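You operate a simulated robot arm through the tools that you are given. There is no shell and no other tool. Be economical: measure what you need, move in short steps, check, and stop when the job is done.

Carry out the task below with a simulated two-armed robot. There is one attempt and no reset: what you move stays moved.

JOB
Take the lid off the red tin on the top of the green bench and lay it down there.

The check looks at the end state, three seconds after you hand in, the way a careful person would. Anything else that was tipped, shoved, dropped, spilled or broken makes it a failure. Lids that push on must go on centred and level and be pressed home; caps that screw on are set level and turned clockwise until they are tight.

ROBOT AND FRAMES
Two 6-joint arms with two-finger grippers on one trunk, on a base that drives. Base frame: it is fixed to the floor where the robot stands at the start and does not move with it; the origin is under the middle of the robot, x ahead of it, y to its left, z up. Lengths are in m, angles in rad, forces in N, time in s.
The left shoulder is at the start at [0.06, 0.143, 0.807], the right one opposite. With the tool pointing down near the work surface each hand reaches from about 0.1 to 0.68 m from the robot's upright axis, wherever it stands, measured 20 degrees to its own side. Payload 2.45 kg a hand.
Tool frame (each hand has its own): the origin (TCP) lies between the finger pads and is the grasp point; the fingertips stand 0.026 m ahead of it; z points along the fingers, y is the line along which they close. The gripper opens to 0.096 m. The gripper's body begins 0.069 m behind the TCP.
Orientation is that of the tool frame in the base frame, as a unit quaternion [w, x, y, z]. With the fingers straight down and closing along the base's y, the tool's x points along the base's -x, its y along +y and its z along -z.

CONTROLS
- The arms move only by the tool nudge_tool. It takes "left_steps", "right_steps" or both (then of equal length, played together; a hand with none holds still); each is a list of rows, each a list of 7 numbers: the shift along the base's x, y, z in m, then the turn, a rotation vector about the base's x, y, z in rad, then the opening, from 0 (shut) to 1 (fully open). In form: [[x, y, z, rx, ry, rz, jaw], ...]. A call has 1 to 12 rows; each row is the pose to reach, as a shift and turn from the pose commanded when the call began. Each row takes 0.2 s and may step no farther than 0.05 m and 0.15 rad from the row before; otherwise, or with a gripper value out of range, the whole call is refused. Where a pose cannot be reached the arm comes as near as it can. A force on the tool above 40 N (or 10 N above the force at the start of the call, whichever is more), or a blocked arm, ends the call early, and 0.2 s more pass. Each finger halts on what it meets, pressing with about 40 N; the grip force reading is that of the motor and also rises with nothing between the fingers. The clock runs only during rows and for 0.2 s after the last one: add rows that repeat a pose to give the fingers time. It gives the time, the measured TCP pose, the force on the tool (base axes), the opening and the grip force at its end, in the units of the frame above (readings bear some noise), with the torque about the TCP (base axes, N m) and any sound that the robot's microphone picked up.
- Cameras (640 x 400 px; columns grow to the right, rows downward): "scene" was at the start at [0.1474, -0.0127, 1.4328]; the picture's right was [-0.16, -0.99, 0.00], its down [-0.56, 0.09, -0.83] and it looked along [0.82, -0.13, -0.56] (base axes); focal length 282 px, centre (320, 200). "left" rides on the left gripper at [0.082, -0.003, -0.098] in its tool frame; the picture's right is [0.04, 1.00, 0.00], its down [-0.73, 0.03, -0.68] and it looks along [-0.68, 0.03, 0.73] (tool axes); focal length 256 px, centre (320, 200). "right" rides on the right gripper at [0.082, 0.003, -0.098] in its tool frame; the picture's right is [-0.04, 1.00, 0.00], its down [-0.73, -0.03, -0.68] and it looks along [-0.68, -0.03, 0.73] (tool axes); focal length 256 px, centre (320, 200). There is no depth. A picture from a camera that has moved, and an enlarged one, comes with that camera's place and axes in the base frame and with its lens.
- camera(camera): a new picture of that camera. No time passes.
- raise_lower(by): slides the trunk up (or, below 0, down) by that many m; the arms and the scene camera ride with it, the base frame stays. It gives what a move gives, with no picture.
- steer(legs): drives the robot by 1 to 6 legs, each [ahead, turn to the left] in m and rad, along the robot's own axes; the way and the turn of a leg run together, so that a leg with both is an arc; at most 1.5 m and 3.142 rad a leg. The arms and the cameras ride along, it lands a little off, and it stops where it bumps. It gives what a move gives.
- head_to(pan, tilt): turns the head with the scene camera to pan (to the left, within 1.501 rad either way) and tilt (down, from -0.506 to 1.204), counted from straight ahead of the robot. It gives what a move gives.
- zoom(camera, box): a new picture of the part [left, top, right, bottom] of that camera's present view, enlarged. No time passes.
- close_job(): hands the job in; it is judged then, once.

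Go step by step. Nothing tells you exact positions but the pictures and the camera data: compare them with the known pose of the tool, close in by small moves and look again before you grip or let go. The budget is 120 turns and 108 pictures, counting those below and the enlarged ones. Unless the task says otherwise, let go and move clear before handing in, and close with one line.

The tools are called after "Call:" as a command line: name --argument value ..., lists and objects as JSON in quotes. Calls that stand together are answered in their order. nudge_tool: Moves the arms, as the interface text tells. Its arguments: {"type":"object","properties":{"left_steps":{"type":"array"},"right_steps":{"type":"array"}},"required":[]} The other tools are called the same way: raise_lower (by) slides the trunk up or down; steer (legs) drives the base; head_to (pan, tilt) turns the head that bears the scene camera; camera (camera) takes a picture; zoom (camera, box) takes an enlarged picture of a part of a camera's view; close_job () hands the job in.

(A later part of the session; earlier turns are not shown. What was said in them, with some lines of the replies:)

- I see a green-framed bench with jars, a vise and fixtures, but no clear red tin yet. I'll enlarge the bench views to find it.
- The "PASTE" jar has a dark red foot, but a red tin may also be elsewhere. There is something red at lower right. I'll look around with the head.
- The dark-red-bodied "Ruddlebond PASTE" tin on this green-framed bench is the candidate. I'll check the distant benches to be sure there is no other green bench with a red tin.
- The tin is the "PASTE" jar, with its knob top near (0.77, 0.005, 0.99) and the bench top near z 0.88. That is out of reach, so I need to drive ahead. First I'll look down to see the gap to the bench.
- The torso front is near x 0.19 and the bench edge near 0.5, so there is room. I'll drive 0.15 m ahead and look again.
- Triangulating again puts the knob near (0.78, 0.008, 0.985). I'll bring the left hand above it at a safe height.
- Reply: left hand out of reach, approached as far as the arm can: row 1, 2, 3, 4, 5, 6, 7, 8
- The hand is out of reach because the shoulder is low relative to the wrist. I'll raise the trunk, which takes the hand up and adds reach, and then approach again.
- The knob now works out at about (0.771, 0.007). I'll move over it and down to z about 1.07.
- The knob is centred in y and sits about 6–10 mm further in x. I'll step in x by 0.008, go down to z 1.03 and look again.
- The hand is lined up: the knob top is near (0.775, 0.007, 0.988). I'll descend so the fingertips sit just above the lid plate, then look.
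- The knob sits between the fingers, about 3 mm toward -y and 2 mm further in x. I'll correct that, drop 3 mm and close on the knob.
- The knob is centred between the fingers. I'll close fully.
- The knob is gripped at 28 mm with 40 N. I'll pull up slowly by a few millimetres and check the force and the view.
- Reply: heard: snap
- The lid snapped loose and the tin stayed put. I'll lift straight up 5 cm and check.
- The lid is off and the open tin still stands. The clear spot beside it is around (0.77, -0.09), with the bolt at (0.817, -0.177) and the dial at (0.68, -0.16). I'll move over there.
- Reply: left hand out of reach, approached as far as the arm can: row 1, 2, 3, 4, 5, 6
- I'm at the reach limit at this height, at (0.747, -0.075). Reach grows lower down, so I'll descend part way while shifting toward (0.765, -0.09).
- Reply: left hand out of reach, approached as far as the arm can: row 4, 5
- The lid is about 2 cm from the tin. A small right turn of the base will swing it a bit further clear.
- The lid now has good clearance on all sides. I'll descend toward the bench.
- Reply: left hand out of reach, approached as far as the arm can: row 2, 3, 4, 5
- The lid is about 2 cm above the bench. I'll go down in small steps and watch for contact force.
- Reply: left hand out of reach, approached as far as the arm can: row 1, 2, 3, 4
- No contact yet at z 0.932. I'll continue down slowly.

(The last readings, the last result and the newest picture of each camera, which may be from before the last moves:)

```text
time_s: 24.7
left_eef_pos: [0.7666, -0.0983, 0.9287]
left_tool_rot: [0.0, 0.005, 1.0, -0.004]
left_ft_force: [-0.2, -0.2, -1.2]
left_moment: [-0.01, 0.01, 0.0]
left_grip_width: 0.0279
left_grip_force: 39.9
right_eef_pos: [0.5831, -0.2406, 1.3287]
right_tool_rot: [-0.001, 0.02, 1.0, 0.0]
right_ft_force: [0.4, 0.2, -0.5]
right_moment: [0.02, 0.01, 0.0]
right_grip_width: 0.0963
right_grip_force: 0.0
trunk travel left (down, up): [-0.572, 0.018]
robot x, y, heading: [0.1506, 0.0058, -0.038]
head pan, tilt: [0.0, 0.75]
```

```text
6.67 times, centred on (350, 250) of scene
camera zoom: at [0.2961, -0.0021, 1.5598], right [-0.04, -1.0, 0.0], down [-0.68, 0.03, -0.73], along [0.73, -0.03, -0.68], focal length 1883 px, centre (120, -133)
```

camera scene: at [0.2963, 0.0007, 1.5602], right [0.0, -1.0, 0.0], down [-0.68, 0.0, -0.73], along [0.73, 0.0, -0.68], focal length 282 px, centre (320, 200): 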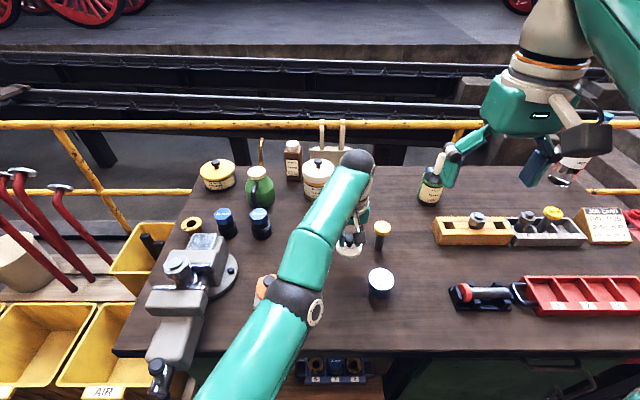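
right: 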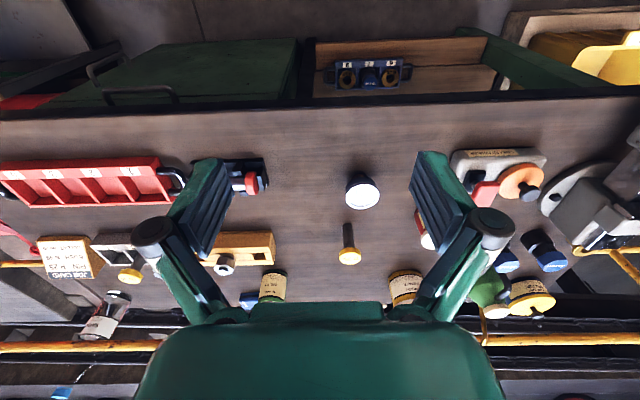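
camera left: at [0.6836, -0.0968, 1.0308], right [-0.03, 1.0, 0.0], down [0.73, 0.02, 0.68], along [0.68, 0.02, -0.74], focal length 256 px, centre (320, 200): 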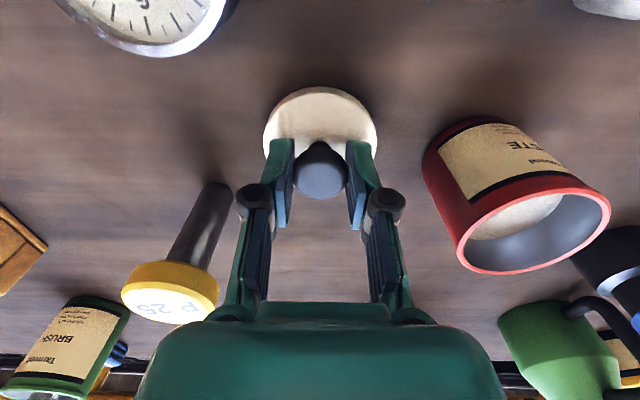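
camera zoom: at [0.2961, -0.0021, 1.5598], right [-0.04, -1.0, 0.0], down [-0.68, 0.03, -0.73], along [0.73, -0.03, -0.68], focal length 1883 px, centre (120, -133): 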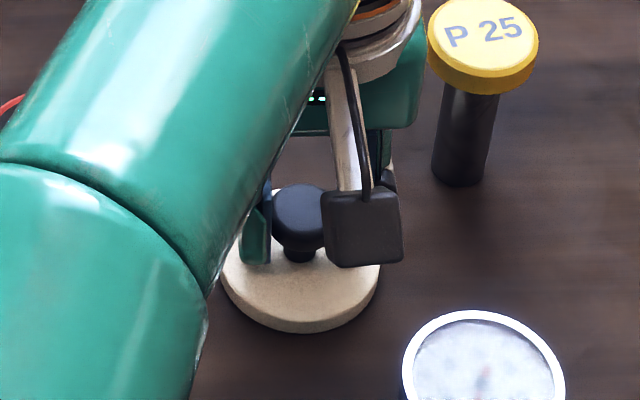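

Call:
nudge_tool --left_steps '[[0, 0, -0.002, 0, 0, 0, 0.1], [0, 0, -0.004, 0, 0, 0, 0.1], [0, 0, -0.006, 0, 0, 0, 0.1], [0, 0, -0.006, 0, 0, 0, 0.1]]'

```text
time_s: 25.7
left_eef_pos: [0.7672, -0.0977, 0.9265]
left_tool_rot: [0.004, 0.006, 1.0, -0.005]
left_ft_force: [2.6, 0.6, 21.7]
left_moment: [0.19, 0.53, -0.05]
left_grip_width: 0.0277
left_grip_force: 39.8
right_eef_pos: [0.5816, -0.2412, 1.3292]
right_tool_rot: [0.0, 0.019, 1.0, 0.0]
right_ft_force: [-0.1, -0.2, -0.1]
right_moment: [0.02, 0.0, -0.03]
right_grip_width: 0.0963
right_grip_force: 0.0
trunk travel left (down, up): [-0.572, 0.018]
robot x, y, heading: [0.1513, -0.0017, -0.041]
head pan, tilt: [0.0, 0.75]
```

The lid rests on the bench with about 22 N of contact. I'll ease up a few millimetres, then open the fingers partly.

Call:
nudge_tool --left_steps '[[0, 0, 0.002, 0, 0, 0, 0.1], [0, 0, 0.004, 0, 0, 0, 0.1], [0, 0, 0.004, 0, 0, 0, 0.1]]'

Call:
zoom --camera "scene" --box '[310, 220, 390, 280]'

```text
time_s: 26.5
left_eef_pos: [0.7672, -0.0973, 0.9248]
left_tool_rot: [0.001, 0.006, 1.0, -0.003]
left_ft_force: [10.7, -4.2, 23.6]
left_moment: [-0.11, -0.42, -0.07]
left_grip_width: 0.0278
left_grip_force: 40.2
right_eef_pos: [0.5823, -0.2416, 1.3265]
right_tool_rot: [0.0, 0.019, 1.0, 0.001]
right_ft_force: [0.4, 0.2, -0.1]
right_moment: [0.01, 0.04, -0.02]
right_grip_width: 0.0958
right_grip_force: 0.0
trunk travel left (down, up): [-0.572, 0.018]
robot x, y, heading: [0.1501, 0.0031, -0.034]
head pan, tilt: [0.0, 0.75]
```

```text
6.67 times, centred on (350, 250) of scene
camera zoom: at [0.295, -0.0023, 1.5593], right [-0.04, -1.0, 0.0], down [-0.68, 0.03, -0.73], along [0.73, -0.03, -0.68], focal length 1883 px, centre (120, -133)
```

zoom: 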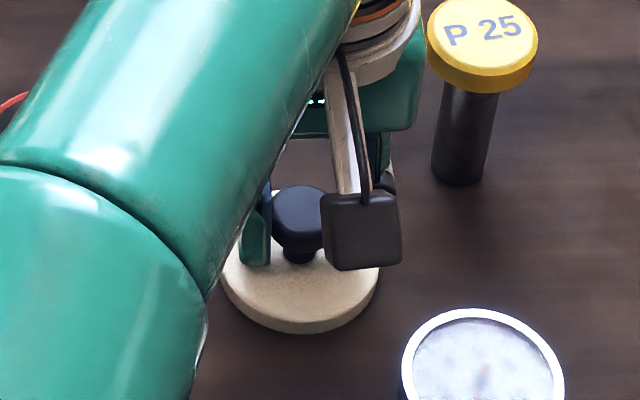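

It is still pressing at about 24 N, so the commanded pose lies a bit below. I'll ease up a little more before releasing.

Call:
nudge_tool --left_steps '[[0, 0, 0.001, 0, 0, 0, 0.1], [0, 0, 0.002, 0, 0, 0, 0.1], [0, 0, 0.002, 0, 0, 0, 0.1]]'

```text
time_s: 27.3
left_eef_pos: [0.7646, -0.0967, 0.9249]
left_tool_rot: [-0.001, 0.005, 1.0, -0.002]
left_ft_force: [10.0, -4.6, 22.1]
left_moment: [-0.11, -0.4, -0.03]
left_grip_width: 0.0279
left_grip_force: 40.4
right_eef_pos: [0.5828, -0.2413, 1.327]
right_tool_rot: [0.0, 0.019, 1.0, 0.0]
right_ft_force: [-0.5, -0.6, -0.8]
right_moment: [-0.01, 0.03, 0.0]
right_grip_width: 0.096
right_grip_force: 0.0
trunk travel left (down, up): [-0.572, 0.018]
robot x, y, heading: [0.1568, 0.0025, -0.038]
head pan, tilt: [0.0, 0.75]
```

Call:
nudge_tool --left_steps '[[0, 0, 0.002, 0, 0, 0, 0.1], [0, 0, 0.004, 0, 0, 0, 0.1], [0, 0, 0.004, 0, 0, 0, 0.1]]'

```text
time_s: 28.1
left_eef_pos: [0.7642, -0.0968, 0.9251]
left_tool_rot: [-0.004, 0.005, 1.0, -0.001]
left_ft_force: [5.6, -1.7, 10.8]
left_moment: [-0.1, -0.59, -0.08]
left_grip_width: 0.0277
left_grip_force: 39.9
right_eef_pos: [0.5828, -0.2418, 1.3279]
right_tool_rot: [0.0, 0.019, 1.0, 0.0]
right_ft_force: [-0.4, 0.5, -0.5]
right_moment: [-0.01, -0.02, 0.02]
right_grip_width: 0.0961
right_grip_force: 0.1
trunk travel left (down, up): [-0.572, 0.018]
robot x, y, heading: [0.155, 0.0014, -0.039]
head pan, tilt: [0.0, 0.75]
```

The force is down to about 11 N. One more small ease, then I'll open to 0.5.

Call:
nudge_tool --left_steps '[[0, 0, 0.002, 0, 0, 0, 0.1], [0, 0, 0.002, 0, 0, 0, 0.35], [0, 0, 0.002, 0, 0, 0, 0.5], [0, 0, 0.002, 0, 0, 0, 0.5], [0, 0, 0.002, 0, 0, 0, 0.5]]'

Call:
camera --camera "left"

Call:
zoom --camera "scene" --box '[310, 220, 390, 280]'

```text
time_s: 29.3
left_eef_pos: [0.7639, -0.096, 0.9263]
left_tool_rot: [-0.005, 0.005, 1.0, 0.001]
left_ft_force: [-0.2, -0.4, 0.4]
left_moment: [-0.02, 0.0, 0.0]
left_grip_width: 0.048
left_grip_force: 0.0
right_eef_pos: [0.5836, -0.2403, 1.3272]
right_tool_rot: [-0.001, 0.019, 1.0, 0.0]
right_ft_force: [-0.3, 0.9, -0.4]
right_moment: [0.03, 0.01, 0.01]
right_grip_width: 0.0962
right_grip_force: 0.0
trunk travel left (down, up): [-0.572, 0.018]
robot x, y, heading: [0.1484, -0.0018, -0.038]
head pan, tilt: [0.0, 0.75]
```

```text
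68 pictures are left
camera left: at [0.6831, -0.0964, 1.0248], right [-0.03, 1.0, 0.0], down [0.74, 0.02, 0.67], along [0.67, 0.02, -0.74], focal length 256 px, centre (320, 200)
```

left: 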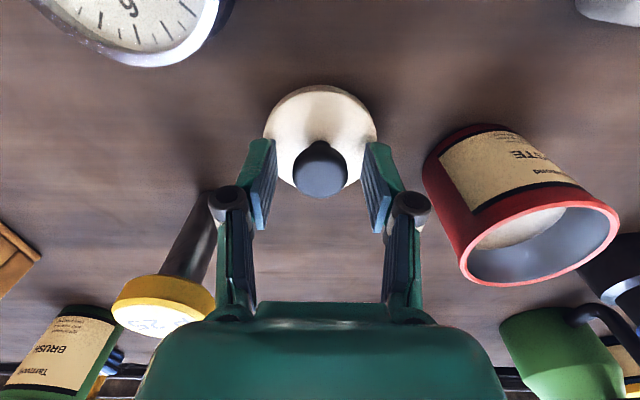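

```text
6.67 times, centred on (350, 250) of scene
camera zoom: at [0.296, -0.002, 1.5596], right [-0.04, -1.0, 0.0], down [-0.68, 0.03, -0.73], along [0.73, -0.03, -0.68], focal length 1883 px, centre (120, -133)
```

zoom: 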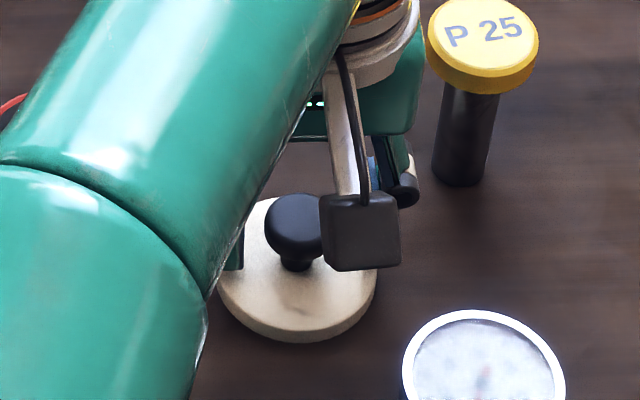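

The lid is free and flat on the bench. I'll lift the hand straight up and then draw it back, clear of everything.

Call:
nudge_tool --left_steps '[[0, 0, 0.015, 0, 0, 0, 0.5], [0, 0, 0.03, 0, 0, 0, 0.5], [-0.003, 0, 0.05, 0, 0, 0, 0.5], [-0.01, 0, 0.08, 0, 0, 0, 0.5], [-0.03, 0, 0.12, 0, 0, 0, 0.5], [-0.06, 0, 0.15, 0, 0, 0, 0.5], [-0.09, 0.02, 0.18, 0, 0, 0, 0.5], [-0.12, 0.06, 0.2, 0, 0, 0, 0.5], [-0.14, 0.1, 0.22, 0, 0, 0, 0.5], [-0.16, 0.14, 0.23, 0, 0, 0, 0.5], [-0.18, 0.18, 0.24, 0, 0, 0, 0.5]]'

Call:
camera --camera "scene"

Call:
camera --camera "left"

```text
refused: row 8 steps farther than a row can; nothing moved
```

```text
66 pictures are left
camera scene: at [0.296, -0.002, 1.5596], right [-0.04, -1.0, 0.0], down [-0.68, 0.03, -0.73], along [0.73, -0.03, -0.68], focal length 282 px, centre (320, 200)
```

scene: 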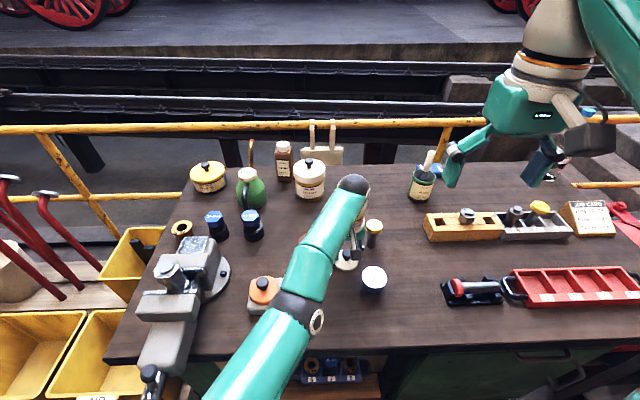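

```text
65 pictures are left
camera left: at [0.6831, -0.0964, 1.0248], right [-0.03, 1.0, 0.0], down [0.74, 0.02, 0.67], along [0.67, 0.02, -0.74], focal length 256 px, centre (320, 200)
```

left: 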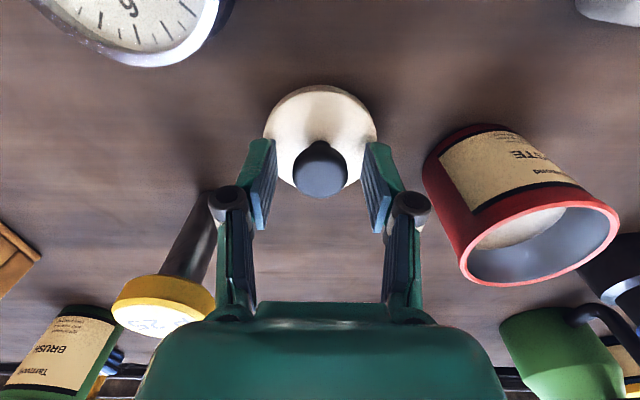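

The call was refused because one row stepped too far, so nothing moved. I'll repeat it with shorter steps.

Call:
nudge_tool --left_steps '[[0, 0, 0.015, 0, 0, 0, 0.5], [0, 0, 0.03, 0, 0, 0, 0.5], [-0.003, 0, 0.05, 0, 0, 0, 0.5], [-0.01, 0, 0.08, 0, 0, 0, 0.5], [-0.025, 0, 0.11, 0, 0, 0, 0.5], [-0.045, 0, 0.14, 0, 0, 0, 0.5], [-0.07, 0.01, 0.165, 0, 0, 0, 0.5], [-0.09, 0.03, 0.185, 0, 0, 0, 0.5], [-0.11, 0.06, 0.2, 0, 0, 0, 0.5], [-0.13, 0.09, 0.21, 0, 0, 0, 0.5], [-0.15, 0.12, 0.22, 0, 0, 0, 0.5], [-0.17, 0.15, 0.23, 0, 0, 0, 0.5]]'

Call:
camera --camera "scene"

Call:
zoom --camera "scene" --box '[230, 150, 430, 310]'

```text
time_s: 31.9
left_eef_pos: [0.5886, 0.0456, 1.1606]
left_tool_rot: [-0.001, 0.012, 1.0, 0.0]
left_ft_force: [-0.2, -0.3, 1.2]
left_moment: [0.0, 0.01, 0.02]
left_grip_width: 0.0478
left_grip_force: 0.1
right_eef_pos: [0.581, -0.2404, 1.3279]
right_tool_rot: [0.0, 0.019, 1.0, 0.001]
right_ft_force: [-0.7, 0.1, 0.4]
right_moment: [-0.02, -0.03, -0.01]
right_grip_width: 0.0961
right_grip_force: 0.1
trunk travel left (down, up): [-0.572, 0.018]
robot x, y, heading: [0.1548, -0.0022, -0.035]
head pan, tilt: [0.0, 0.75]
```

```text
64 pictures are left
camera scene: at [0.2945, -0.0012, 1.5599], right [-0.04, -1.0, 0.0], down [-0.68, 0.03, -0.73], along [0.73, -0.03, -0.68], focal length 282 px, centre (320, 200)
```

scene: 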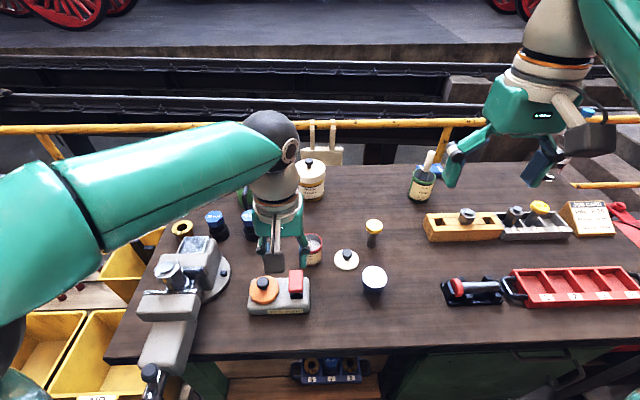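

```text
2.50 times, centred on (330, 230) of scene
camera zoom: at [0.2945, -0.0012, 1.5599], right [-0.04, -1.0, 0.0], down [-0.68, 0.03, -0.73], along [0.73, -0.03, -0.68], focal length 706 px, centre (295, 125)
```

zoom: 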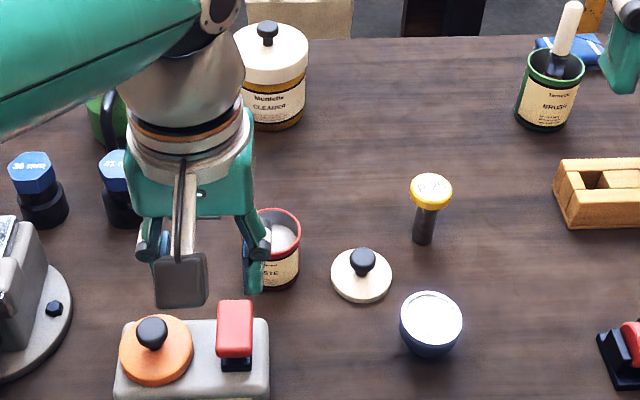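

The lid lies flat and free beside the open red tin, the hands are clear, and nothing else has moved. I'm handing in.

Call:
close_job

```text
The job is handed in.
```

The lid is off the red "PASTE" tin and lies flat on the green bench beside it. The tin is still upright, nothing else looks disturbed in the last picture, and the job is handed in.
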